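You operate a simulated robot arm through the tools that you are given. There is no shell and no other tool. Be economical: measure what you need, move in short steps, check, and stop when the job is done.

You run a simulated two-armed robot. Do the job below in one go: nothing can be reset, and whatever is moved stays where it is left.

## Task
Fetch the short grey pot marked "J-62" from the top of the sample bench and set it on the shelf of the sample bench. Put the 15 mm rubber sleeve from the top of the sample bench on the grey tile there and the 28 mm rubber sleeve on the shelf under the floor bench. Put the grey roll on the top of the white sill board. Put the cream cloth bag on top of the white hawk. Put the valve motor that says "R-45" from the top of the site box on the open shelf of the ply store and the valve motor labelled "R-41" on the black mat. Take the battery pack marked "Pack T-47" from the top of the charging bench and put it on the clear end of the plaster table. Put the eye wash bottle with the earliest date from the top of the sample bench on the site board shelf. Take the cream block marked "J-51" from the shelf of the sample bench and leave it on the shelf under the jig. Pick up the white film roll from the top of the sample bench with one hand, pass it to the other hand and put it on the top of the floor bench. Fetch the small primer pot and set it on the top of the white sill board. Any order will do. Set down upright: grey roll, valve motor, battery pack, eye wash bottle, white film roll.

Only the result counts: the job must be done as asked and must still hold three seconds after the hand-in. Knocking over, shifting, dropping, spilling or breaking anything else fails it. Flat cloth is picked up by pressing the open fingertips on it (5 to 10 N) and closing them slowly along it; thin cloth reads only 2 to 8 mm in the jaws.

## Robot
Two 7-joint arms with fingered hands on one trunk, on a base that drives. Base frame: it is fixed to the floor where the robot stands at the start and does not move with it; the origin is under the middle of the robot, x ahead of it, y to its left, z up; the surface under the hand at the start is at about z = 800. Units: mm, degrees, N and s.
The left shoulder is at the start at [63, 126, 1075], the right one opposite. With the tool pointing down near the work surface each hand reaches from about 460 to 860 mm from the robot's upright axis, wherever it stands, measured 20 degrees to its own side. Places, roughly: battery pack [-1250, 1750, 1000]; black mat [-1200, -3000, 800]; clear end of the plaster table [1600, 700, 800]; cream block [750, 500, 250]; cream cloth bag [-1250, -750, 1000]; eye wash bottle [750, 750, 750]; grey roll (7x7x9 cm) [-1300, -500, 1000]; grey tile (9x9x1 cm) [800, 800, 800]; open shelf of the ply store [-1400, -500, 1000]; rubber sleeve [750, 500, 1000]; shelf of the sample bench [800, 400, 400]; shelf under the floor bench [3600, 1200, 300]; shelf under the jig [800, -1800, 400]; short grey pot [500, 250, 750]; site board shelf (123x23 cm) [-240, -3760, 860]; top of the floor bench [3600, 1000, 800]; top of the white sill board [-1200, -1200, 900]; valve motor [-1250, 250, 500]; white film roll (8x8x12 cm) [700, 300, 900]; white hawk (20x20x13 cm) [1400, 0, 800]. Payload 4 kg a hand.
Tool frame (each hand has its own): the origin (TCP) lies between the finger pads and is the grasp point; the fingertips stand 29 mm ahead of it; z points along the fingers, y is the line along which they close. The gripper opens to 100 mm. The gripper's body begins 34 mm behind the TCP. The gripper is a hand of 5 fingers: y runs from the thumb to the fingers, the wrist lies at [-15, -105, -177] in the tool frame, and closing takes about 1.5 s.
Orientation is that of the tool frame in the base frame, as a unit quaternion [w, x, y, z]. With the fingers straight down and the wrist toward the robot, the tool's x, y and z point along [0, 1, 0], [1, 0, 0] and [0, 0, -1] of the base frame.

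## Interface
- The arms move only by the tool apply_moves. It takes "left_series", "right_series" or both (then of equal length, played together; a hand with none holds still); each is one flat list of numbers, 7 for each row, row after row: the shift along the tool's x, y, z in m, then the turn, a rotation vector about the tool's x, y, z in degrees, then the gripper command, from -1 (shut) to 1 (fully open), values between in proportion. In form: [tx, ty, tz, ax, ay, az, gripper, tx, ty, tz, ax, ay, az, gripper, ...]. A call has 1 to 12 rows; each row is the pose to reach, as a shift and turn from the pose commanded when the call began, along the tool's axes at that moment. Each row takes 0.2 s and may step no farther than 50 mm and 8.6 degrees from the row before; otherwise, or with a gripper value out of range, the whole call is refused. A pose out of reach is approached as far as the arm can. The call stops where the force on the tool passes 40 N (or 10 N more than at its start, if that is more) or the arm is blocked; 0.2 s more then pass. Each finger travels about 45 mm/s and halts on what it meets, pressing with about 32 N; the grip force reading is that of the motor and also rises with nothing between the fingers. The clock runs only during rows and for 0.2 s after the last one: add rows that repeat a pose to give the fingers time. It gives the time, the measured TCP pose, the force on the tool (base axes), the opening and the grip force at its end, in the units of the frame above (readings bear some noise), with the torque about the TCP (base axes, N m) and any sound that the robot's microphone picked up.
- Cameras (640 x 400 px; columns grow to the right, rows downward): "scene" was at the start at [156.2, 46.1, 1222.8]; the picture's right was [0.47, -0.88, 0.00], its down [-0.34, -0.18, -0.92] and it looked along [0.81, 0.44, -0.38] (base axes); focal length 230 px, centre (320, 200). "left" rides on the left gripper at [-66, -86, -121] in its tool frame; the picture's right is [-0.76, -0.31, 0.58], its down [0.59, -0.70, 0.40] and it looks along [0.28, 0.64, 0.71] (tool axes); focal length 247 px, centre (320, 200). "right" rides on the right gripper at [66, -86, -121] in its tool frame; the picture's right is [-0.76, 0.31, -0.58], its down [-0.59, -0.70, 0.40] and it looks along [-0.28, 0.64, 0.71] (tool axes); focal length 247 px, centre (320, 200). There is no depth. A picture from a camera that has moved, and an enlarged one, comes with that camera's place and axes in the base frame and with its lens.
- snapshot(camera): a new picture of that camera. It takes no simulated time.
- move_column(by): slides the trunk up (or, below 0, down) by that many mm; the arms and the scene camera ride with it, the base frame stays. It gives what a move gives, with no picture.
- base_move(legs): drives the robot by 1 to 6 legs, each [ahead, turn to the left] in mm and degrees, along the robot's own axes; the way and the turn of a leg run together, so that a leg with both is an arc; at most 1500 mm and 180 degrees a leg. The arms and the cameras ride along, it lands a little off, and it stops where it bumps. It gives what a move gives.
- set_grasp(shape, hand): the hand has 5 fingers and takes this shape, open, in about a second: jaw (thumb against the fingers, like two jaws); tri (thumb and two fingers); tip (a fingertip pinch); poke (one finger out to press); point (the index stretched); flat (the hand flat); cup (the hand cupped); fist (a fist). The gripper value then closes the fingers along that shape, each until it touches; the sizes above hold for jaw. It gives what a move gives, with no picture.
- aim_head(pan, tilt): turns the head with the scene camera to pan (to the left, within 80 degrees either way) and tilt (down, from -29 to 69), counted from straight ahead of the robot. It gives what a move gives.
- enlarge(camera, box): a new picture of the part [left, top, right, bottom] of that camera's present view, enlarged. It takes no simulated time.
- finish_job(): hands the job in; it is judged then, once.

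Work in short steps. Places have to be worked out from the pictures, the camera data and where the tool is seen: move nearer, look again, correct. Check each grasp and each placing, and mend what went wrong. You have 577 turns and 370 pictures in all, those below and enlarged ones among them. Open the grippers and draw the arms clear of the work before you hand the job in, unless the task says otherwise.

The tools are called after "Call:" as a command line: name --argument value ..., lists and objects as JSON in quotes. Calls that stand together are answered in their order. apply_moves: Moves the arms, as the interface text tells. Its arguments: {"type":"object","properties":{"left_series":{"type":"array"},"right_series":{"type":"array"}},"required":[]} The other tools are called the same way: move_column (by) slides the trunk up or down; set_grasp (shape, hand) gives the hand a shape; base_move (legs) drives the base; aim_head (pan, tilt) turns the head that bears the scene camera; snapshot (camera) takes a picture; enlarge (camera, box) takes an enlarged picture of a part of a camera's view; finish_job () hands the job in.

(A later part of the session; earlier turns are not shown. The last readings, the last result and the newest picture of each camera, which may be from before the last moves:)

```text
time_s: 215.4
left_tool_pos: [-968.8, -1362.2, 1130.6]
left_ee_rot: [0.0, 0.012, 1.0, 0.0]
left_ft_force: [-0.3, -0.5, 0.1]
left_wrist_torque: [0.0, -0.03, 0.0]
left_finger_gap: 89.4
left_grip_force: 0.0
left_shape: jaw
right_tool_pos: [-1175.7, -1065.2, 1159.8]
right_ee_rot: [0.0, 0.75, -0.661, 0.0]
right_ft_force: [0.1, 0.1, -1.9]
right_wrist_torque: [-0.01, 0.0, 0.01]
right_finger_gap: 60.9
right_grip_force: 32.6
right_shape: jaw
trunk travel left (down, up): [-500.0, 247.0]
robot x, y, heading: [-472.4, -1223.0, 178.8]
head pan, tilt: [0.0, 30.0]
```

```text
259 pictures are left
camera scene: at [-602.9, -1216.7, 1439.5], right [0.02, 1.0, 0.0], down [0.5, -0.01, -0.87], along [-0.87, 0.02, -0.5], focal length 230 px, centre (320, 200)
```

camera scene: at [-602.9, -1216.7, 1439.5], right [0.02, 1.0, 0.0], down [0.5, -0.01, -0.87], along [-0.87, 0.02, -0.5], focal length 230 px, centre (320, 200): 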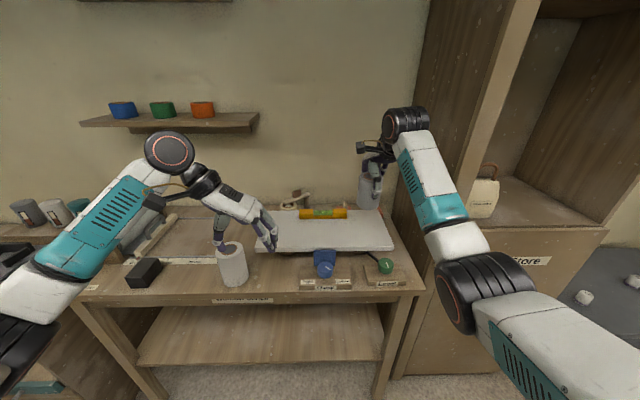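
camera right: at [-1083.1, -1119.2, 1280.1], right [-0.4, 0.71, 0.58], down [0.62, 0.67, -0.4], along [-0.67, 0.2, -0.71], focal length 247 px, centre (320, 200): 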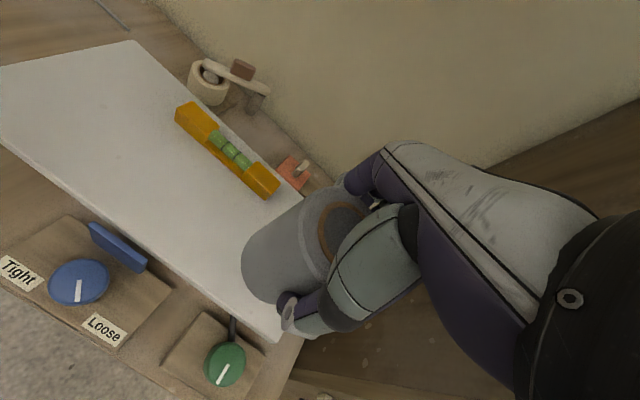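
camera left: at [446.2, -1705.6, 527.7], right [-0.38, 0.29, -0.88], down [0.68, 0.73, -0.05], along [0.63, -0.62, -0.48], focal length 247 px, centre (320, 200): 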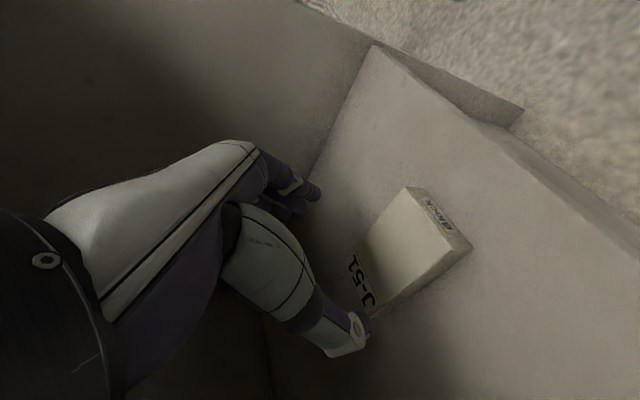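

Move above the spot (-1228,-1075) and lower to ~1030.

Call:
apply_moves --right_series '[0.002, 0.03, 0.02, 0, 0, 0, -1, 0.003, 0.053, 0.055, 0, 0, 0, -1, 0.003, 0.053, 0.095, 0, 0, 0, -1, 0.003, 0.053, 0.13, 0, 0, 0, -1]'

Call:
snapshot --camera "right"

Call:
enlarge --camera "scene" --box '[240, 150, 440, 290]'

```text
time_s: 216.4
left_tool_pos: [-967.0, -1362.1, 1132.0]
left_ee_rot: [0.0, 0.012, 1.0, -0.001]
left_ft_force: [-0.1, 0.6, -0.8]
left_wrist_torque: [0.0, -0.01, 0.03]
left_finger_gap: 90.0
left_grip_force: 0.0
left_shape: jaw
right_tool_pos: [-1227.1, -1071.4, 1027.2]
right_ee_rot: [-0.001, 0.75, -0.662, 0.001]
right_ft_force: [0.5, 0.2, -1.1]
right_wrist_torque: [-0.01, 0.0, 0.02]
right_finger_gap: 60.7
right_grip_force: 32.4
right_shape: jaw
trunk travel left (down, up): [-500.0, 247.0]
robot x, y, heading: [-471.6, -1221.9, 178.7]
head pan, tilt: [0.0, 30.0]
```

```text
258 pictures are left
camera right: at [-1134.3, -1125.9, 1149.1], right [-0.4, 0.71, 0.58], down [0.62, 0.67, -0.4], along [-0.67, 0.2, -0.71], focal length 247 px, centre (320, 200)
```

right: 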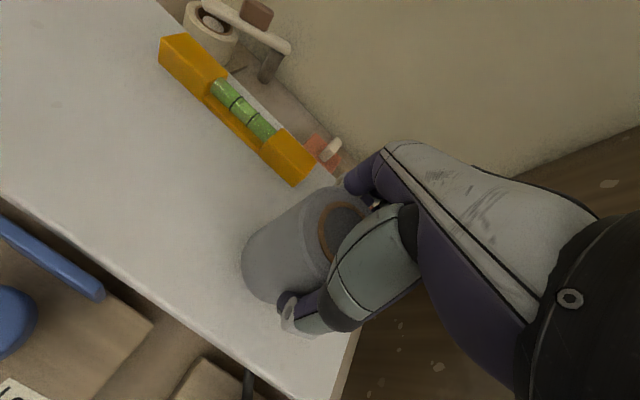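

```text
2.86 times, centred on (340, 220) of scene
camera zoom: at [-602.1, -1216.8, 1439.6], right [0.02, 1.0, 0.0], down [0.5, -0.01, -0.87], along [-0.87, 0.02, -0.5], focal length 659 px, centre (263, 143)
```

zoom: 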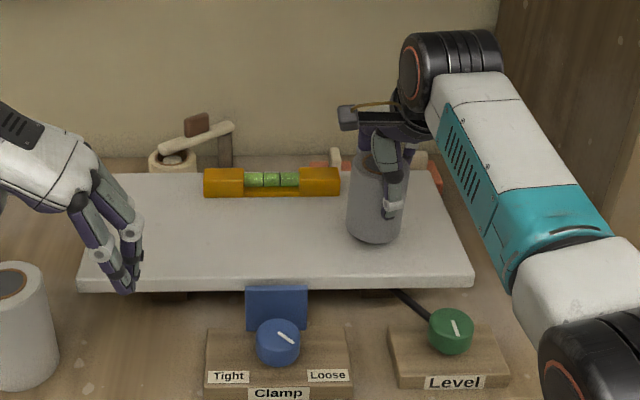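

Call:
apply_moves --right_series '[0, 0, 0.005, 0, 0, 0, -1, 0, 0, 0.009, 0, 0, 0, -1, 0, 0, 0.012, 0, 0, 0, -1]'

Call:
apply_moves --right_series '[0, 0, 0.002, 0, 0, 0, -1, 0, 0, 0.004, 0, 0, 0, -1, 0, 0, 0.005, 0, 0, 0, -1]'

```text
time_s: 217.2
left_tool_pos: [-967.7, -1361.1, 1132.2]
left_ee_rot: [0.001, 0.013, 1.0, 0.0]
left_ft_force: [-0.1, 0.2, -0.5]
left_wrist_torque: [-0.01, 0.01, 0.01]
left_finger_gap: 89.8
left_grip_force: 0.0
left_shape: jaw
right_tool_pos: [-1227.0, -1074.1, 1018.2]
right_ee_rot: [-0.002, 0.75, -0.661, 0.0]
right_ft_force: [-0.7, -0.8, -1.7]
right_wrist_torque: [-0.02, -0.05, 0.02]
right_finger_gap: 61.1
right_grip_force: 31.6
right_shape: jaw
trunk travel left (down, up): [-500.0, 247.0]
robot x, y, heading: [-471.1, -1220.4, 178.5]
head pan, tilt: [0.0, 30.0]
```

```text
time_s: 218.0
left_tool_pos: [-967.1, -1362.0, 1133.3]
left_ee_rot: [0.0, 0.012, 1.0, 0.0]
left_ft_force: [0.0, -0.1, -0.1]
left_wrist_torque: [0.03, 0.0, -0.01]
left_finger_gap: 89.7
left_grip_force: 0.1
left_shape: jaw
right_tool_pos: [-1228.1, -1075.1, 1013.2]
right_ee_rot: [0.0, 0.75, -0.662, -0.001]
right_ft_force: [-0.1, 0.0, -0.3]
right_wrist_torque: [-0.01, 0.0, 0.0]
right_finger_gap: 60.9
right_grip_force: 31.7
right_shape: jaw
trunk travel left (down, up): [-500.0, 247.0]
robot x, y, heading: [-475.1, -1222.4, 178.7]
head pan, tilt: [0.0, 30.0]
```

Call:
apply_moves --right_series '[0, 0, 0.002, 0, 0, 0, -1, 0, 0, 0.004, 0, 0, 0, -1, 0, 0, 0.005, 0, 0, 0, -1]'

Call:
snapshot --camera "right"

```text
time_s: 218.8
left_tool_pos: [-968.4, -1362.3, 1132.6]
left_ee_rot: [-0.001, 0.012, 1.0, 0.0]
left_ft_force: [0.9, -0.3, -0.4]
left_wrist_torque: [-0.01, 0.01, -0.01]
left_finger_gap: 89.7
left_grip_force: 0.0
left_shape: jaw
right_tool_pos: [-1228.0, -1075.5, 1009.5]
right_ee_rot: [0.002, 0.75, -0.662, -0.001]
right_ft_force: [-2.2, -1.6, 11.7]
right_wrist_torque: [0.02, -0.32, -0.04]
right_finger_gap: 61.1
right_grip_force: 31.8
right_shape: jaw
trunk travel left (down, up): [-500.0, 247.0]
robot x, y, heading: [-471.0, -1221.1, 178.7]
head pan, tilt: [0.0, 30.0]
```

```text
256 pictures are left
camera right: at [-1133.5, -1129.2, 1130.6], right [-0.4, 0.71, 0.58], down [0.62, 0.67, -0.4], along [-0.67, 0.2, -0.71], focal length 247 px, centre (320, 200)
```

right: 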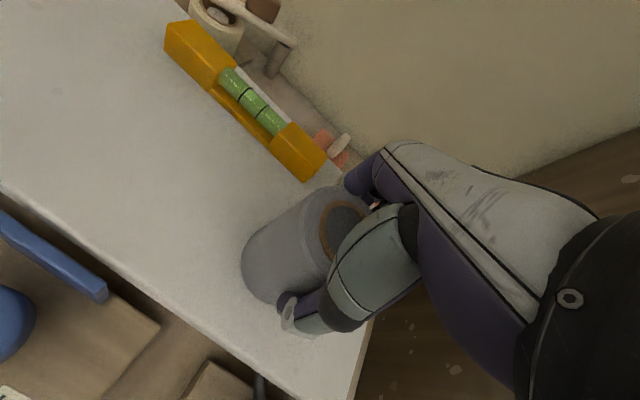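

Contact at board z≈945. Release gently and rise.

Call:
apply_moves --right_series '[0, 0, -0.001, 0, 0, 0, -0.5, 0, 0, -0.001, 0, 0, 0, 0, 0, 0, -0.001, 0, 0, 0, 0.3, 0, 0, -0.001, 0, 0, 0, 0.6, 0, 0, -0.001, 0, 0, 0, 0.6, 0, 0, -0.001, 0, 0, 0, 0.6, 0, 0, -0.03, 0, 0, 0, 0.6, 0, 0, -0.07, 0, 0, 0, 0.6, 0, 0, -0.11, 0, 0, 0, 0.6, 0, 0, -0.15, 0, 0, 0, 0.6]'

Call:
snapshot --camera "right"

Call:
snapshot --camera "scene"

```text
time_s: 221.0
left_tool_pos: [-966.7, -1361.0, 1132.9]
left_ee_rot: [-0.001, 0.012, 1.0, 0.0]
left_ft_force: [0.4, 0.0, 0.0]
left_wrist_torque: [0.03, -0.03, 0.0]
left_finger_gap: 89.8
left_grip_force: 0.0
left_shape: jaw
right_tool_pos: [-1225.8, -1076.8, 1158.0]
right_ee_rot: [-0.001, 0.75, -0.662, 0.0]
right_ft_force: [-0.1, -0.8, -0.4]
right_wrist_torque: [0.0, 0.01, 0.03]
right_finger_gap: 79.7
right_grip_force: 0.0
right_shape: jaw
trunk travel left (down, up): [-500.0, 247.0]
robot x, y, heading: [-470.2, -1221.6, 178.8]
head pan, tilt: [0.0, 30.0]
```

```text
255 pictures are left
camera right: at [-1133.1, -1130.9, 1278.7], right [-0.4, 0.71, 0.58], down [0.62, 0.67, -0.4], along [-0.67, 0.2, -0.71], focal length 247 px, centre (320, 200)
```

right: 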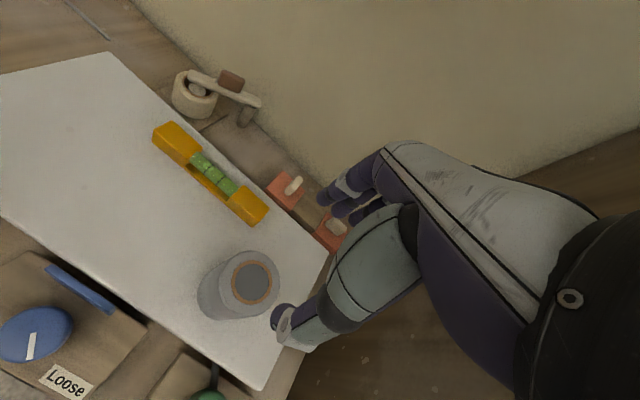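

```text
254 pictures are left
camera scene: at [-601.2, -1217.2, 1439.7], right [0.02, 1.0, 0.0], down [0.5, -0.01, -0.87], along [-0.87, 0.02, -0.5], focal length 230 px, centre (320, 200)
```

scene: 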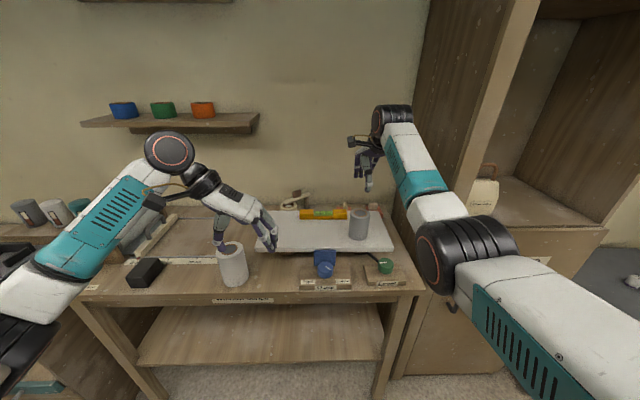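

Grey roll stands on the board. Next the valve motors on the site box.

Call:
base_move --legs '[[-120, 0], [0, -89], [1430, 0], [0, 90]]'

Call:
move_column --by -250

Call:
aim_head --pan 0 --tilt 40

Call:
snapshot --camera "scene"

```text
time_s: 236.8
left_tool_pos: [-948.6, 70.8, 1132.3]
left_ee_rot: [-0.001, -0.041, 0.999, 0.0]
left_ft_force: [-1.0, 0.1, 0.8]
left_wrist_torque: [0.02, 0.0, -0.01]
left_finger_gap: 89.8
left_grip_force: 0.1
left_shape: jaw
right_tool_pos: [-1236.3, 326.1, 1156.6]
right_ee_rot: [-0.001, 0.785, -0.62, -0.001]
right_ft_force: [-0.3, 0.0, -0.4]
right_wrist_torque: [0.02, 0.0, -0.04]
right_finger_gap: 79.8
right_grip_force: 0.0
right_shape: jaw
trunk travel left (down, up): [-500.0, 247.0]
robot x, y, heading: [-477.7, 262.3, -175.0]
head pan, tilt: [0.0, 30.0]
```

```text
time_s: 239.4
left_tool_pos: [-947.9, 70.9, 883.7]
left_ee_rot: [-0.001, -0.041, 0.999, -0.001]
left_ft_force: [0.0, -0.8, -0.9]
left_wrist_torque: [0.0, -0.02, -0.02]
left_finger_gap: 89.9
left_grip_force: 0.1
left_shape: jaw
right_tool_pos: [-1236.2, 325.2, 908.3]
right_ee_rot: [-0.001, 0.785, -0.619, -0.001]
right_ft_force: [0.6, 0.1, 0.3]
right_wrist_torque: [0.03, -0.01, -0.02]
right_finger_gap: 79.8
right_grip_force: 0.0
right_shape: jaw
trunk travel left (down, up): [-250.0, 497.0]
robot x, y, heading: [-472.3, 265.6, -175.0]
head pan, tilt: [0.0, 30.0]
```

```text
time_s: 240.1
left_tool_pos: [-947.5, 70.4, 882.6]
left_ee_rot: [0.0, -0.04, 0.999, 0.0]
left_ft_force: [0.9, -0.2, 0.1]
left_wrist_torque: [-0.02, -0.02, -0.01]
left_finger_gap: 89.9
left_grip_force: 0.1
left_shape: jaw
right_tool_pos: [-1237.0, 326.7, 907.8]
right_ee_rot: [0.0, 0.784, -0.62, 0.001]
right_ft_force: [-0.9, 0.5, 0.5]
right_wrist_torque: [0.01, 0.0, 0.0]
right_finger_gap: 79.6
right_grip_force: 0.0
right_shape: jaw
trunk travel left (down, up): [-250.0, 497.0]
robot x, y, heading: [-472.8, 264.9, -175.1]
head pan, tilt: [0.0, 40.0]
```

```text
253 pictures are left
camera scene: at [-645.4, 250.4, 1169.8], right [-0.09, 1.0, 0.0], down [0.64, 0.05, -0.77], along [-0.76, -0.07, -0.64], focal length 230 px, centre (320, 200)
```

scene: 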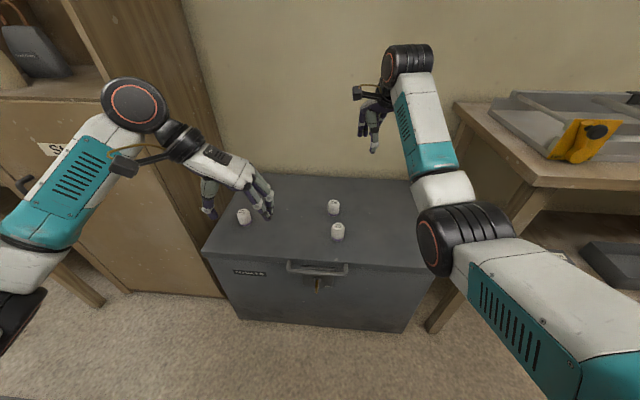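

Read the motor labels.

Call:
enlarge --camera "scene" --box '[225, 190, 285, 230]'

Call:
enlarge --camera "scene" --box '[310, 190, 370, 245]'

Call:
snapshot --camera "right"

Call:
snapshot --camera "left"

```text
10.00 times, centred on (255, 210) of scene
camera zoom: at [-645.4, 250.4, 1169.8], right [-0.09, 1.0, 0.0], down [0.64, 0.05, -0.77], along [-0.76, -0.07, -0.64], focal length 2305 px, centre (970, 100)
```

zoom: 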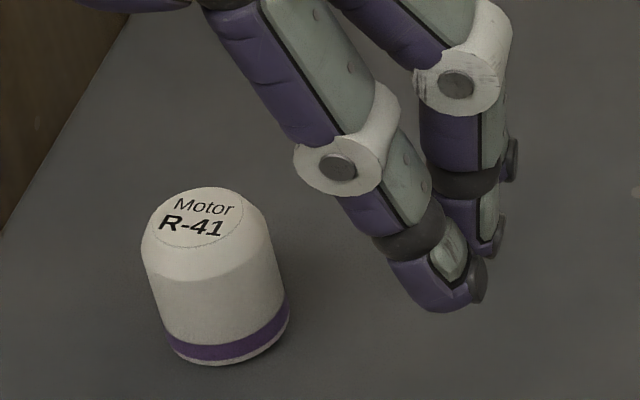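

```text
7.27 times, centred on (340, 218) of scene
camera zoom: at [-645.4, 250.4, 1169.8], right [-0.09, 1.0, 0.0], down [0.64, 0.05, -0.77], along [-0.76, -0.07, -0.64], focal length 1677 px, centre (174, 73)
```

zoom: 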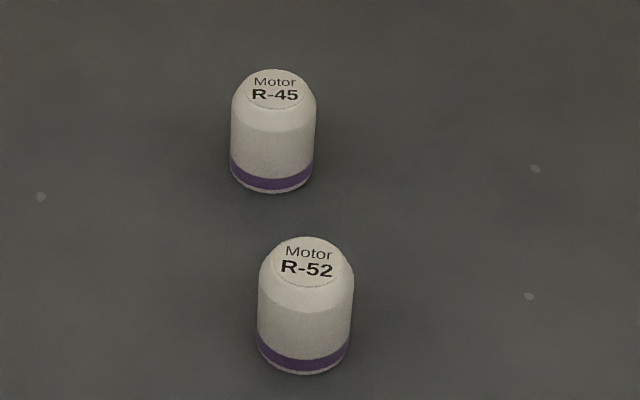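

```text
250 pictures are left
camera right: at [-1137.7, 282.5, 1028.1], right [-0.47, 0.66, 0.58], down [0.55, 0.74, -0.4], along [-0.69, 0.13, -0.71], focal length 247 px, centre (320, 200)
```

right: 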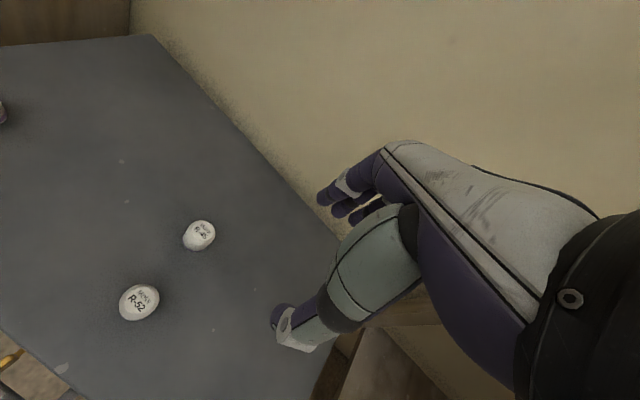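

```text
249 pictures are left
camera left: at [-875.6, -9.4, 1004.1], right [0.78, -0.24, -0.58], down [-0.53, -0.75, -0.4], along [-0.34, 0.62, -0.71], focal length 247 px, centre (320, 200)
```

left: 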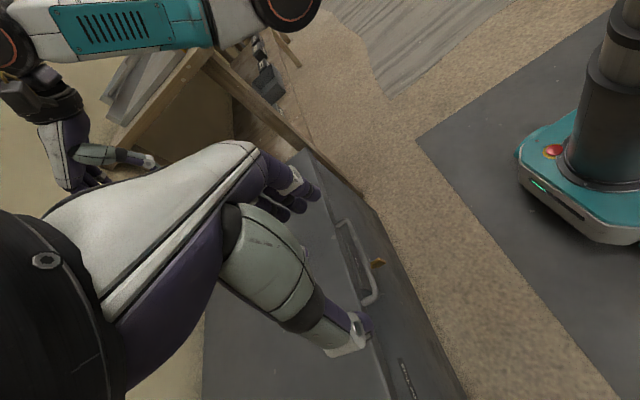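

R-45 ≈(-1300,243), R-41 ≈(-1220,-82), tops ≈609. Drive 130 closer and lower the trunk 200.

Call:
base_move --legs '[[120, 0]]'

Call:
move_column --by -180

Call:
snapshot --camera "right"

Call:
snapshot --camera "scene"

```text
time_s: 241.3
left_tool_pos: [-1065.3, 60.7, 881.5]
left_ee_rot: [0.001, -0.041, 0.999, 0.0]
left_ft_force: [-0.5, -0.3, -0.5]
left_wrist_torque: [0.04, 0.0, 0.0]
left_finger_gap: 89.7
left_grip_force: 0.0
left_shape: jaw
right_tool_pos: [-1354.8, 315.1, 906.7]
right_ee_rot: [0.0, 0.785, -0.62, 0.001]
right_ft_force: [0.1, -0.6, 0.8]
right_wrist_torque: [-0.02, -0.03, -0.02]
right_finger_gap: 80.0
right_grip_force: 0.0
right_shape: jaw
trunk travel left (down, up): [-250.0, 497.0]
robot x, y, heading: [-589.1, 257.3, -174.9]
head pan, tilt: [0.0, 40.0]
```

```text
time_s: 243.3
left_tool_pos: [-1064.7, 60.6, 702.4]
left_ee_rot: [-0.001, -0.042, 0.999, 0.001]
left_ft_force: [-0.4, -0.7, -0.5]
left_wrist_torque: [0.0, 0.04, 0.01]
left_finger_gap: 89.6
left_grip_force: 0.0
left_shape: jaw
right_tool_pos: [-1353.3, 315.2, 728.2]
right_ee_rot: [-0.001, 0.785, -0.62, -0.001]
right_ft_force: [0.5, -0.1, 0.0]
right_wrist_torque: [0.01, 0.01, -0.01]
right_finger_gap: 79.7
right_grip_force: 0.1
right_shape: jaw
trunk travel left (down, up): [-70.0, 677.0]
robot x, y, heading: [-593.5, 254.3, -174.8]
head pan, tilt: [0.0, 40.0]
```

```text
248 pictures are left
camera right: at [-1255.1, 271.7, 849.0], right [-0.47, 0.66, 0.58], down [0.55, 0.74, -0.4], along [-0.69, 0.13, -0.71], focal length 247 px, centre (320, 200)
```

right: 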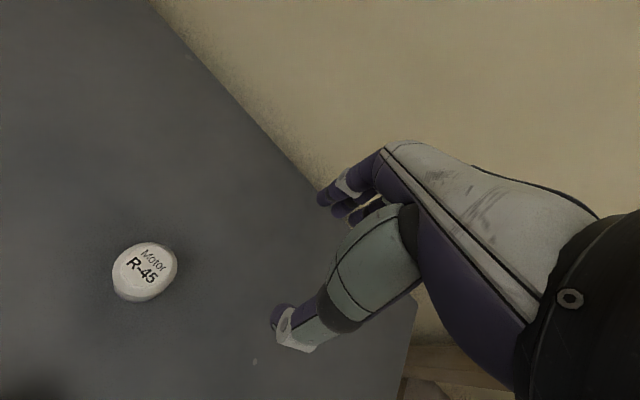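

```text
247 pictures are left
camera scene: at [-836.8, 233.7, 980.8], right [-0.09, 1.0, 0.0], down [0.64, 0.06, -0.77], along [-0.76, -0.07, -0.64], focal length 230 px, centre (320, 200)
```

scene: 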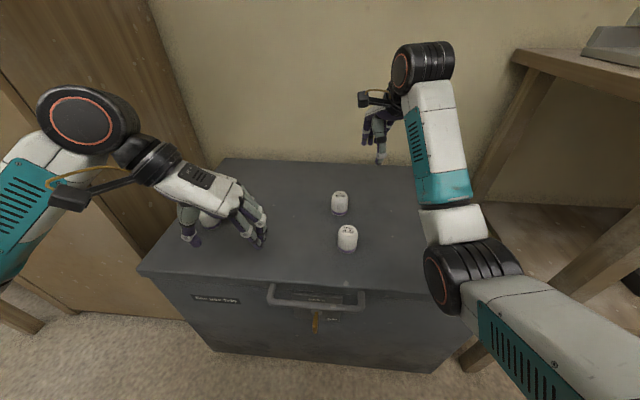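

R-45 at (-1297,243,607). Move above.

Call:
apply_moves --right_series '[0.028, -0.013, 0.0, 0, 0, 0, 0.6, 0.056, -0.026, 0.02, 0, 0, 0, 0.6, 0.083, -0.039, 0.05, 0, 0, 0, 0.6, 0.083, -0.039, 0.07, 0, 0, 0, 0.6]'

Call:
snapshot --camera "right"

```text
time_s: 244.3
left_tool_pos: [-1066.7, 59.6, 702.8]
left_ee_rot: [0.0, -0.041, 0.999, 0.0]
left_ft_force: [-0.7, 0.1, -0.5]
left_wrist_torque: [-0.02, 0.01, -0.01]
left_finger_gap: 89.5
left_grip_force: 0.2
left_shape: jaw
right_tool_pos: [-1296.6, 243.3, 658.3]
right_ee_rot: [-0.001, 0.785, -0.62, 0.0]
right_ft_force: [0.6, 0.2, 1.0]
right_wrist_torque: [0.01, 0.02, -0.02]
right_finger_gap: 79.8
right_grip_force: 0.0
right_shape: jaw
trunk travel left (down, up): [-70.0, 677.0]
robot x, y, heading: [-590.6, 254.0, -174.9]
head pan, tilt: [0.0, 40.0]
```

```text
246 pictures are left
camera right: at [-1197.8, 199.3, 779.1], right [-0.47, 0.66, 0.58], down [0.55, 0.74, -0.4], along [-0.69, 0.13, -0.71], focal length 247 px, centre (320, 200)
```

right: 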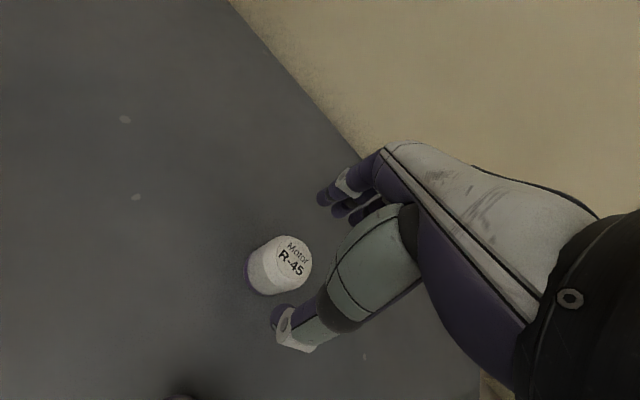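

Aligned. Descend to z 585 and close.

Call:
apply_moves --right_series '[0, 0, 0.035, 0, 0, 0, 0.6, 0, 0, 0.06, 0, 0, 0, 0.6, 0, 0, 0.073, 0, 0, 0, 0.6]'

Call:
apply_moves --right_series '[0, 0, 0, 0, 0, 0, 0.3, 0, 0, 0, 0, 0, 0, 0, 0, 0, 0, 0, 0, 0, -0.4, 0, 0, 0, 0, 0, 0, -0.7, 0, 0, 0, 0, 0, 0, -1, 0, 0, 0, 0, 0, 0, -1, 0, 0, 0, 0, 0, 0, -1]'

Call:
snapshot --camera "right"

```text
time_s: 245.2
left_tool_pos: [-1065.9, 60.8, 701.5]
left_ee_rot: [-0.001, -0.042, 0.999, 0.0]
left_ft_force: [0.9, -0.3, 0.9]
left_wrist_torque: [0.03, 0.03, 0.01]
left_finger_gap: 89.8
left_grip_force: 0.1
left_shape: jaw
right_tool_pos: [-1296.6, 245.1, 585.2]
right_ee_rot: [0.0, 0.785, -0.619, 0.0]
right_ft_force: [1.1, 0.3, 1.3]
right_wrist_torque: [-0.04, -0.11, 0.0]
right_finger_gap: 80.2
right_grip_force: 0.1
right_shape: jaw
trunk travel left (down, up): [-70.0, 677.0]
robot x, y, heading: [-585.9, 252.7, -175.0]
head pan, tilt: [0.0, 40.0]
```

```text
time_s: 246.8
left_tool_pos: [-1064.8, 58.9, 702.4]
left_ee_rot: [-0.001, -0.042, 0.999, 0.0]
left_ft_force: [0.1, -0.1, 0.2]
left_wrist_torque: [0.01, 0.01, 0.01]
left_finger_gap: 89.8
left_grip_force: 0.0
left_shape: jaw
right_tool_pos: [-1296.0, 243.7, 584.3]
right_ee_rot: [-0.001, 0.785, -0.619, 0.0]
right_ft_force: [1.5, -1.0, 6.2]
right_wrist_torque: [0.04, -0.14, 0.01]
right_finger_gap: 37.0
right_grip_force: 32.3
right_shape: jaw
trunk travel left (down, up): [-70.0, 677.0]
robot x, y, heading: [-588.8, 254.5, -175.0]
head pan, tilt: [0.0, 40.0]
```

```text
245 pictures are left
camera right: at [-1197.9, 201.0, 705.7], right [-0.47, 0.66, 0.58], down [0.55, 0.74, -0.4], along [-0.69, 0.13, -0.71], focal length 247 px, centre (320, 200)
```

right: 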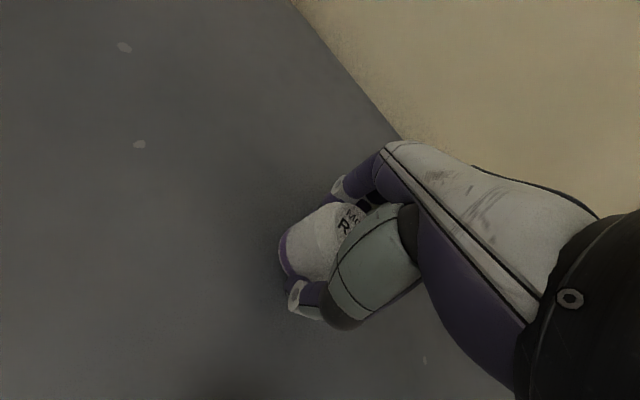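

Gripped. Lift it, and move the left hand above R-41, yawing its wrist toward the robot.

Call:
apply_moves --right_series '[0, 0, -0.02, 0, 0, 0, -1, 0, 0, -0.05, 0, 0, 0, -1, 0, 0, -0.09, 0, 0, 0, -1, 0, 0, -0.13, 0, 0, 0, -1, 0, 0, -0.15, 0, 0, 0, -1, 0, 0, -0.15, 0, 0, 0, -1, 0, 0, -0.15, 0, 0, 0, -1, 0, 0, -0.15, 0, 0, 0, -1]' --left_series '[0.021, -0.016, 0, 0, 0, -7.5, 0.8, 0.042, -0.032, 0, 0, 0, -15, 0.8, 0.062, -0.048, 0, 0, 0, -22.5, 0.8, 0.083, -0.065, 0, 0, 0, -30, 0.8, 0.104, -0.081, 0, 0, 0, -37.5, 0.8, 0.125, -0.097, 0, 0, 0, -45, 0.7, 0.145, -0.113, 0, 0, 0, -52.5, 0.6, 0.166, -0.129, 0, 0, 0, -60, 0.6]'

Call:
snapshot --camera "right"

Call:
snapshot --camera "left"

Call:
snapshot --camera "scene"

```text
time_s: 248.6
left_tool_pos: [-1221.3, -82.5, 701.9]
left_ee_rot: [-0.001, -0.536, 0.844, 0.0]
left_ft_force: [-0.4, -0.2, 0.2]
left_wrist_torque: [0.0, 0.03, 0.0]
left_finger_gap: 80.1
left_grip_force: 0.1
left_shape: jaw
right_tool_pos: [-1298.0, 244.2, 736.5]
right_ee_rot: [0.0, 0.785, -0.62, 0.0]
right_ft_force: [-0.5, 0.6, -1.3]
right_wrist_torque: [0.0, 0.01, 0.01]
right_finger_gap: 36.2
right_grip_force: 31.8
right_shape: jaw
trunk travel left (down, up): [-70.0, 677.0]
robot x, y, heading: [-590.7, 252.0, -175.0]
head pan, tilt: [0.0, 40.0]
```

```text
244 pictures are left
camera right: at [-1198.9, 200.5, 857.1], right [-0.48, 0.66, 0.58], down [0.55, 0.74, -0.4], along [-0.69, 0.13, -0.71], focal length 247 px, centre (320, 200)
```

right: 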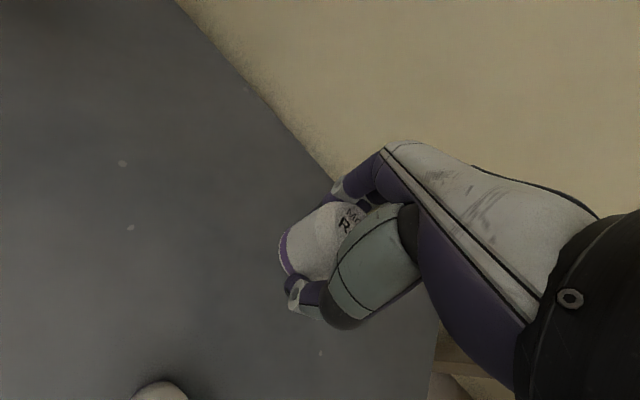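

```text
243 pictures are left
camera left: at [-1116.5, -59.6, 823.7], right [0.6, 0.56, -0.58], down [0.39, -0.83, -0.4], along [-0.7, 0.01, -0.71], focal length 247 px, centre (320, 200)
```

left: 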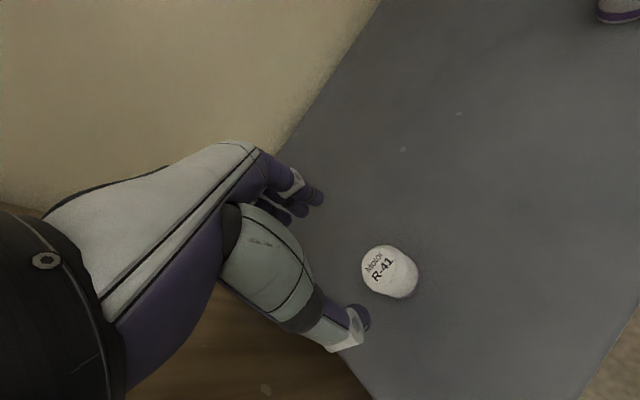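

```text
242 pictures are left
camera scene: at [-837.2, 233.6, 980.5], right [-0.09, 1.0, 0.0], down [0.64, 0.06, -0.77], along [-0.76, -0.07, -0.64], focal length 230 px, centre (320, 200)
```

scene: 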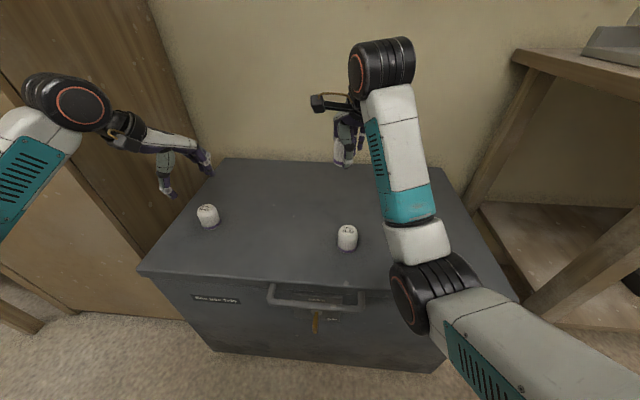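

R-41 at about (-1221,-78). Descend and grip.

Call:
apply_moves --left_series '[-0.003, 0.002, 0.04, 0, 0, 0, 0.6, -0.003, 0.002, 0.08, 0, 0, 0, 0.6, -0.003, 0.002, 0.105, 0, 0, 0, 0.6, -0.003, 0.002, 0.116, 0, 0, 0, 0.6]'

Call:
snapshot --camera "left"

```text
time_s: 249.6
left_tool_pos: [-1221.8, -79.2, 586.0]
left_ee_rot: [-0.002, -0.536, 0.844, 0.0]
left_ft_force: [0.9, -0.3, 0.2]
left_wrist_torque: [-0.03, -0.05, -0.04]
left_finger_gap: 80.4
left_grip_force: 0.0
left_shape: jaw
right_tool_pos: [-1297.4, 244.7, 735.3]
right_ee_rot: [0.0, 0.785, -0.619, 0.001]
right_ft_force: [0.4, 0.6, -0.5]
right_wrist_torque: [-0.05, 0.03, 0.02]
right_finger_gap: 36.2
right_grip_force: 32.2
right_shape: jaw
trunk travel left (down, up): [-70.0, 677.0]
robot x, y, heading: [-592.3, 254.4, -174.8]
head pan, tilt: [0.0, 40.0]
```

```text
241 pictures are left
camera left: at [-1116.0, -56.4, 707.5], right [0.6, 0.55, -0.58], down [0.38, -0.83, -0.4], along [-0.7, 0.02, -0.71], focal length 247 px, centre (320, 200)
```

left: 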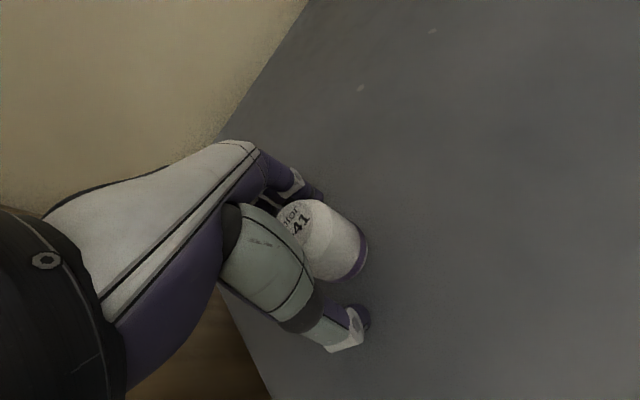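

Call:
apply_moves --left_series '[0, 0, 0, 0, 0, 0, 0.3, 0, 0, 0, 0, 0, 0, 0, 0, 0, 0, 0, 0, 0, -0.4, 0, 0, 0, 0, 0, 0, -0.7, 0, 0, 0, 0, 0, 0, -1, 0, 0, 0, 0, 0, 0, -1, 0, 0, 0, 0, 0, 0, -1]'

Call:
apply_moves --left_series '[0, 0, -0.02, 0, 0, 0, -1, 0, 0, -0.05, 0, 0, 0, -1, 0, 0, -0.09, 0, 0, 0, -1, 0, 0, -0.13, 0, 0, 0, -1, 0, 0, -0.15, 0, 0, 0, -1]'

Call:
snapshot --camera "left"

```text
time_s: 251.2
left_tool_pos: [-1221.6, -78.7, 585.9]
left_ee_rot: [0.0, -0.536, 0.845, 0.0]
left_ft_force: [0.2, 0.5, 0.0]
left_wrist_torque: [0.0, -0.01, -0.03]
left_finger_gap: 34.6
left_grip_force: 31.9
left_shape: jaw
right_tool_pos: [-1297.7, 244.5, 736.5]
right_ee_rot: [-0.001, 0.785, -0.62, 0.0]
right_ft_force: [-0.7, 0.0, -1.1]
right_wrist_torque: [0.0, 0.0, 0.02]
right_finger_gap: 36.1
right_grip_force: 31.4
right_shape: jaw
trunk travel left (down, up): [-70.0, 677.0]
robot x, y, heading: [-591.1, 254.1, -174.7]
head pan, tilt: [0.0, 40.0]
```

```text
time_s: 252.3
left_tool_pos: [-1218.8, -77.7, 737.7]
left_ee_rot: [0.0, -0.536, 0.844, 0.001]
left_ft_force: [0.8, 0.4, -0.7]
left_wrist_torque: [-0.01, -0.02, -0.03]
left_finger_gap: 34.3
left_grip_force: 32.3
left_shape: jaw
right_tool_pos: [-1298.1, 242.5, 737.0]
right_ee_rot: [-0.001, 0.785, -0.619, 0.0]
right_ft_force: [-0.5, -0.4, -1.1]
right_wrist_torque: [0.0, 0.0, 0.0]
right_finger_gap: 35.9
right_grip_force: 32.2
right_shape: jaw
trunk travel left (down, up): [-70.0, 677.0]
robot x, y, heading: [-593.6, 252.5, -175.0]
head pan, tilt: [0.0, 40.0]
```

```text
240 pictures are left
camera left: at [-1114.3, -54.9, 859.5], right [0.6, 0.55, -0.58], down [0.39, -0.83, -0.4], along [-0.7, 0.02, -0.71], focal length 247 px, centre (320, 200)
```

left: 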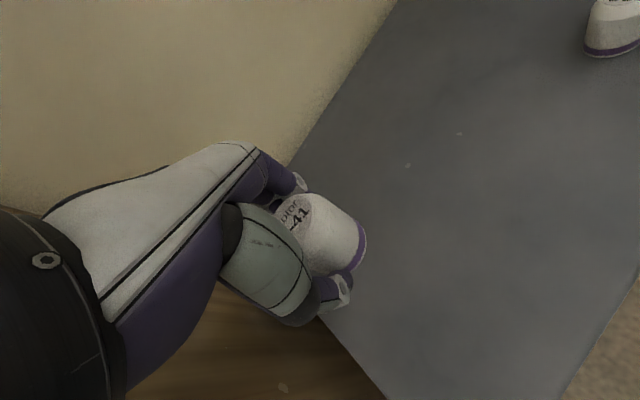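

Both motors held. Back off, raise the trunk and go to the ply store.

Call:
base_move --legs '[[-270, 0]]'

Call:
move_column --by 400

Call:
base_move --legs '[[0, 85], [780, 0], [0, -88]]'

Call:
aim_head --pan 0 --tilt 25

Call:
snapshot --camera "scene"

```text
time_s: 254.2
left_tool_pos: [-953.5, -53.9, 737.3]
left_ee_rot: [0.0, -0.536, 0.844, 0.001]
left_ft_force: [0.2, 0.5, -0.9]
left_wrist_torque: [0.0, 0.03, -0.01]
left_finger_gap: 34.2
left_grip_force: 31.9
left_shape: jaw
right_tool_pos: [-1031.5, 267.1, 735.6]
right_ee_rot: [0.0, 0.785, -0.62, 0.001]
right_ft_force: [0.6, -0.8, -0.4]
right_wrist_torque: [-0.03, 0.02, 0.05]
right_finger_gap: 36.1
right_grip_force: 31.7
right_shape: jaw
trunk travel left (down, up): [-70.0, 677.0]
robot x, y, heading: [-323.9, 274.3, -175.2]
head pan, tilt: [0.0, 40.0]
```

```text
time_s: 258.1
left_tool_pos: [-954.3, -55.4, 1136.1]
left_ee_rot: [0.0, -0.536, 0.844, 0.001]
left_ft_force: [0.0, -0.5, -0.6]
left_wrist_torque: [0.03, 0.04, 0.03]
left_finger_gap: 34.3
left_grip_force: 31.9
left_shape: jaw
right_tool_pos: [-1032.5, 267.2, 1135.6]
right_ee_rot: [0.0, 0.785, -0.62, 0.0]
right_ft_force: [0.3, 0.1, -0.9]
right_wrist_torque: [0.02, -0.01, 0.01]
right_finger_gap: 36.3
right_grip_force: 32.2
right_shape: jaw
trunk travel left (down, up): [-470.0, 277.0]
robot x, y, heading: [-325.5, 274.1, -175.0]
head pan, tilt: [0.0, 40.0]
```

```text
time_s: 270.0
left_tool_pos: [-1020.8, -725.2, 1138.5]
left_ee_rot: [0.0, -0.461, 0.887, 0.0]
left_ft_force: [-0.3, 0.0, -1.2]
left_wrist_torque: [0.0, -0.01, -0.01]
left_finger_gap: 34.2
left_grip_force: 32.0
left_shape: jaw
right_tool_pos: [-1043.0, -394.6, 1137.2]
right_ee_rot: [0.0, 0.729, -0.684, 0.001]
right_ft_force: [-0.3, 0.6, -1.6]
right_wrist_torque: [-0.02, -0.03, 0.0]
right_finger_gap: 35.7
right_grip_force: 32.5
right_shape: jaw
trunk travel left (down, up): [-470.0, 277.0]
robot x, y, heading: [-344.6, -507.8, 175.3]
head pan, tilt: [0.0, 40.0]
```

```text
time_s: 270.8
left_tool_pos: [-1021.4, -726.2, 1137.4]
left_ee_rot: [0.0, -0.462, 0.887, 0.0]
left_ft_force: [-0.2, 0.0, -1.8]
left_wrist_torque: [-0.01, -0.03, 0.02]
left_finger_gap: 34.4
left_grip_force: 32.1
left_shape: jaw
right_tool_pos: [-1041.9, -394.9, 1135.8]
right_ee_rot: [-0.001, 0.729, -0.684, 0.001]
right_ft_force: [0.1, 0.2, -0.2]
right_wrist_torque: [0.0, 0.01, 0.01]
right_finger_gap: 35.5
right_grip_force: 31.9
right_shape: jaw
trunk travel left (down, up): [-470.0, 277.0]
robot x, y, heading: [-343.1, -505.9, 174.9]
head pan, tilt: [0.0, 25.0]
```

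```text
239 pictures are left
camera scene: at [-476.1, -494.2, 1417.2], right [0.09, 1.0, 0.0], down [0.42, -0.04, -0.91], along [-0.9, 0.08, -0.42], focal length 230 px, centre (320, 200)
```

scene: 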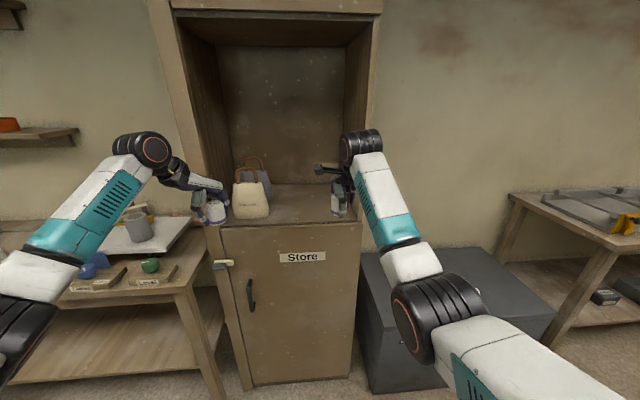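

Retract the left hand, then drive forward 180 with the right over the shelf.

Call:
apply_moves --left_series '[-0.028, -0.041, 0, 0, 0, 0, -1, -0.056, -0.082, 0, 0, 0, 0, -1, -0.084, -0.123, 0, 0, 0, 0, -1, -0.115, -0.163, 0, 0, 0, 0, -1]'

Call:
base_move --legs '[[200, 0]]'

Call:
snapshot --camera "right"

Call:
snapshot --camera "scene"

```text
refused: row 4 steps farther than a row can; nothing moved
```

```text
time_s: 272.3
left_tool_pos: [-1189.1, -706.5, 1137.2]
left_ee_rot: [0.0, -0.456, 0.89, -0.003]
left_ft_force: [0.6, -0.3, -1.0]
left_wrist_torque: [0.04, 0.01, 0.03]
left_finger_gap: 33.9
left_grip_force: 32.2
left_shape: jaw
right_tool_pos: [-1213.6, -381.0, 1136.4]
right_ee_rot: [0.0, 0.729, -0.684, 0.0]
right_ft_force: [-0.4, -0.2, -1.8]
right_wrist_torque: [-0.02, 0.0, -0.03]
right_finger_gap: 35.4
right_grip_force: 32.3
right_shape: jaw
trunk travel left (down, up): [-470.0, 277.0]
robot x, y, heading: [-516.7, -495.2, 175.4]
head pan, tilt: [0.0, 25.0]
stopped in leg 1: the robot was blocked; the commanded pose is now the measured one
```

```text
238 pictures are left
camera right: at [-1125.0, -439.6, 1257.3], right [-0.36, 0.74, 0.58], down [0.67, 0.63, -0.4], along [-0.66, 0.24, -0.71], focal length 247 px, centre (320, 200)
```

right: 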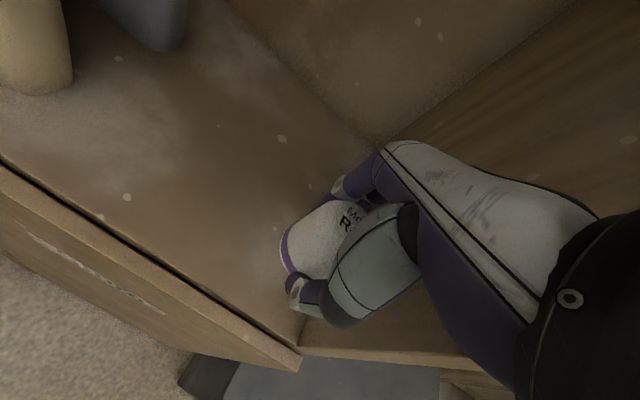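

```text
237 pictures are left
camera scene: at [-647.4, -478.9, 1417.7], right [0.08, 1.0, 0.0], down [0.42, -0.04, -0.91], along [-0.9, 0.08, -0.42], focal length 230 px, centre (320, 200)
```

scene: 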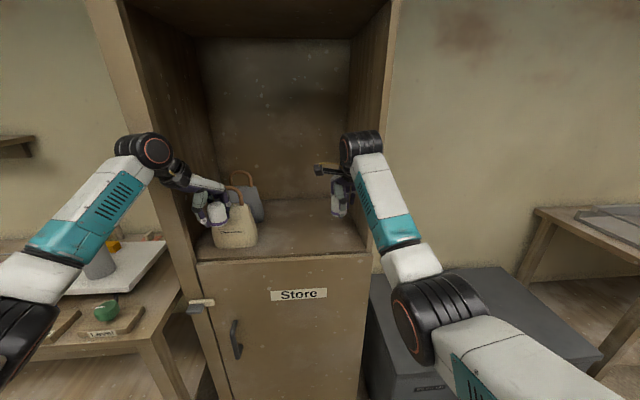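

The base was blocked — the left arm met the store. Inspect the bag and left hand before moving.

Call:
enlarge --camera "scene" --box '[110, 120, 290, 270]'

Call:
snapshot --camera "left"

```text
2.67 times, centred on (200, 195) of scene
camera zoom: at [-647.4, -478.9, 1417.7], right [0.08, 1.0, 0.0], down [0.42, -0.04, -0.91], along [-0.9, 0.08, -0.42], focal length 615 px, centre (640, 213)
```

zoom: 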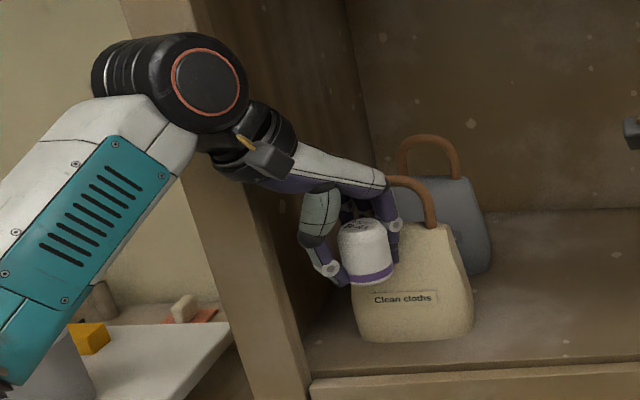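

```text
235 pictures are left
camera left: at [-1081.6, -703.1, 1258.8], right [0.69, 0.43, -0.58], down [0.23, -0.89, -0.39], along [-0.68, 0.14, -0.72], focal length 247 px, centre (320, 200)
```

left: 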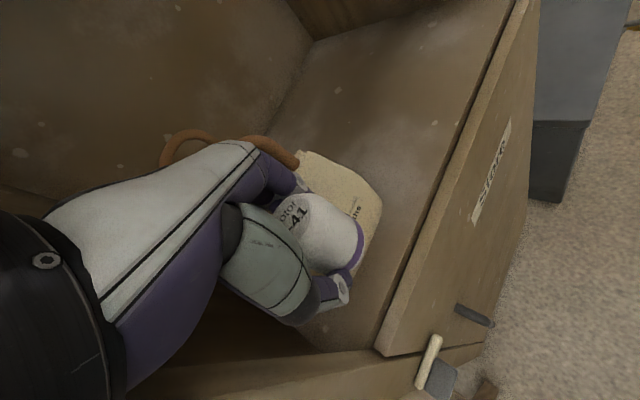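

Bag still upright. Retract the left hand toward the robot.

Call:
apply_moves --left_series '[-0.031, -0.03, 0, 0, 0, 0, -1, -0.062, -0.06, 0, 0, 0, 0, -1, -0.093, -0.09, 0, 0, 0, 0, -1, -0.124, -0.12, 0, 0, 0, 0, -1]'

Call:
snapshot --camera "scene"

```text
time_s: 273.3
left_tool_pos: [-1020.1, -678.0, 1135.7]
left_ee_rot: [0.002, -0.457, 0.89, -0.003]
left_ft_force: [0.4, 0.9, -0.9]
left_wrist_torque: [-0.01, 0.0, -0.01]
left_finger_gap: 34.1
left_grip_force: 31.8
left_shape: jaw
right_tool_pos: [-1216.3, -381.2, 1135.0]
right_ee_rot: [-0.003, 0.729, -0.685, 0.002]
right_ft_force: [0.0, 0.5, -1.0]
right_wrist_torque: [0.03, 0.03, -0.01]
right_finger_gap: 35.3
right_grip_force: 32.1
right_shape: jaw
trunk travel left (down, up): [-470.0, 277.0]
robot x, y, heading: [-517.3, -492.4, 175.2]
head pan, tilt: [0.0, 25.0]
```

```text
234 pictures are left
camera scene: at [-649.4, -479.8, 1417.5], right [0.08, 1.0, 0.0], down [0.42, -0.04, -0.91], along [-0.9, 0.08, -0.42], focal length 230 px, centre (320, 200)
```

scene: 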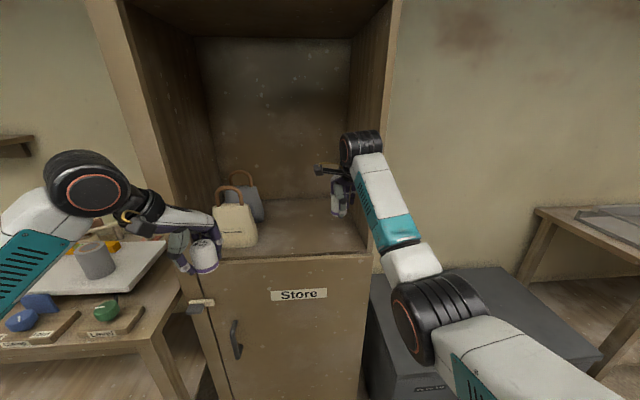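

Move R-45 over (-1290,-440) and lower to ~1055.

Call:
apply_moves --right_series '[0.027, 0.038, 0, 0, 0, 0, -1, 0.054, 0.077, 0.01, 0, 0, 0, -1, 0.054, 0.077, 0.05, 0, 0, 0, -1, 0.054, 0.077, 0.08, 0, 0, 0, -1]'

Call:
snapshot --camera "right"

```text
time_s: 274.3
left_tool_pos: [-1021.1, -678.8, 1136.8]
left_ee_rot: [0.002, -0.456, 0.89, -0.003]
left_ft_force: [-0.4, 0.5, 0.1]
left_wrist_torque: [0.01, 0.04, 0.04]
left_finger_gap: 34.2
left_grip_force: 31.5
left_shape: jaw
right_tool_pos: [-1282.2, -438.9, 1053.5]
right_ee_rot: [-0.001, 0.73, -0.684, 0.0]
right_ft_force: [0.1, -0.7, -0.9]
right_wrist_torque: [-0.01, -0.01, 0.01]
right_finger_gap: 35.1
right_grip_force: 31.9
right_shape: jaw
right hand out of reach, approached as far as the arm can: row 2, 3, 4
trunk travel left (down, up): [-470.0, 277.0]
robot x, y, heading: [-520.7, -493.0, 174.9]
head pan, tilt: [0.0, 25.0]
```

```text
233 pictures are left
camera right: at [-1193.6, -497.8, 1174.9], right [-0.36, 0.74, 0.58], down [0.66, 0.63, -0.4], along [-0.66, 0.24, -0.71], focal length 247 px, centre (320, 200)
```

right: 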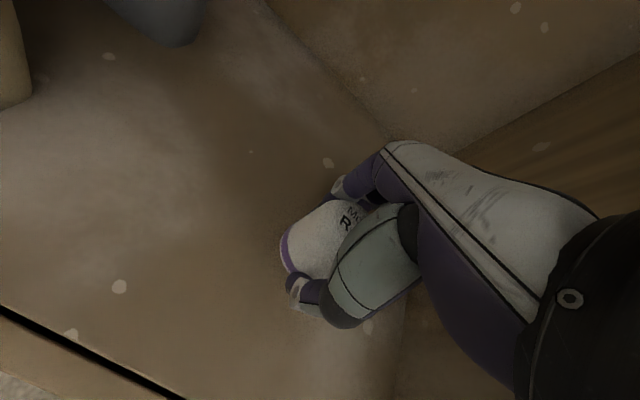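

Lower to contact.

Call:
apply_moves --right_series '[0, 0, 0.004, 0, 0, 0, -1, 0, 0, 0.007, 0, 0, 0, -1, 0, 0, 0.01, 0, 0, 0, -1]'

Call:
apply_moves --right_series '[0, 0, 0.002, 0, 0, 0, -1, 0, 0, 0.004, 0, 0, 0, -1, 0, 0, 0.005, 0, 0, 0, -1]'

```text
time_s: 275.1
left_tool_pos: [-1019.1, -677.9, 1135.8]
left_ee_rot: [0.002, -0.457, 0.889, -0.004]
left_ft_force: [-0.4, 0.4, -0.7]
left_wrist_torque: [0.0, 0.0, 0.01]
left_finger_gap: 34.0
left_grip_force: 32.1
left_shape: jaw
right_tool_pos: [-1282.7, -438.9, 1044.9]
right_ee_rot: [-0.002, 0.729, -0.685, 0.0]
right_ft_force: [-0.3, -0.3, -1.2]
right_wrist_torque: [0.0, 0.0, 0.0]
right_finger_gap: 35.1
right_grip_force: 31.2
right_shape: jaw
trunk travel left (down, up): [-470.0, 277.0]
robot x, y, heading: [-520.1, -492.8, 175.2]
head pan, tilt: [0.0, 25.0]
```

```text
time_s: 275.9
left_tool_pos: [-1021.0, -677.8, 1135.5]
left_ee_rot: [0.001, -0.458, 0.889, -0.004]
left_ft_force: [0.1, 0.2, -1.0]
left_wrist_torque: [0.0, 0.0, 0.0]
left_finger_gap: 34.1
left_grip_force: 31.9
left_shape: jaw
right_tool_pos: [-1283.7, -438.4, 1039.0]
right_ee_rot: [-0.002, 0.729, -0.684, 0.001]
right_ft_force: [-0.1, 1.0, -1.9]
right_wrist_torque: [-0.01, 0.01, 0.0]
right_finger_gap: 35.2
right_grip_force: 32.0
right_shape: jaw
trunk travel left (down, up): [-470.0, 277.0]
robot x, y, heading: [-521.2, -493.1, 175.2]
head pan, tilt: [0.0, 25.0]
```

Call:
apply_moves --right_series '[0, 0, 0.002, 0, 0, 0, -1, 0, 0, 0.004, 0, 0, 0, -1, 0, 0, 0.006, 0, 0, 0, -1]'

```text
time_s: 276.7
left_tool_pos: [-1021.5, -677.5, 1135.5]
left_ee_rot: [0.002, -0.457, 0.89, -0.004]
left_ft_force: [0.2, -1.0, 0.0]
left_wrist_torque: [-0.03, 0.04, -0.01]
left_finger_gap: 34.3
left_grip_force: 32.5
left_shape: jaw
right_tool_pos: [-1284.0, -439.0, 1033.5]
right_ee_rot: [-0.001, 0.729, -0.685, 0.001]
right_ft_force: [-0.1, -1.0, -0.7]
right_wrist_torque: [-0.01, -0.02, -0.01]
right_finger_gap: 35.3
right_grip_force: 31.7
right_shape: jaw
trunk travel left (down, up): [-470.0, 277.0]
robot x, y, heading: [-513.6, -495.6, 175.0]
head pan, tilt: [0.0, 25.0]
```

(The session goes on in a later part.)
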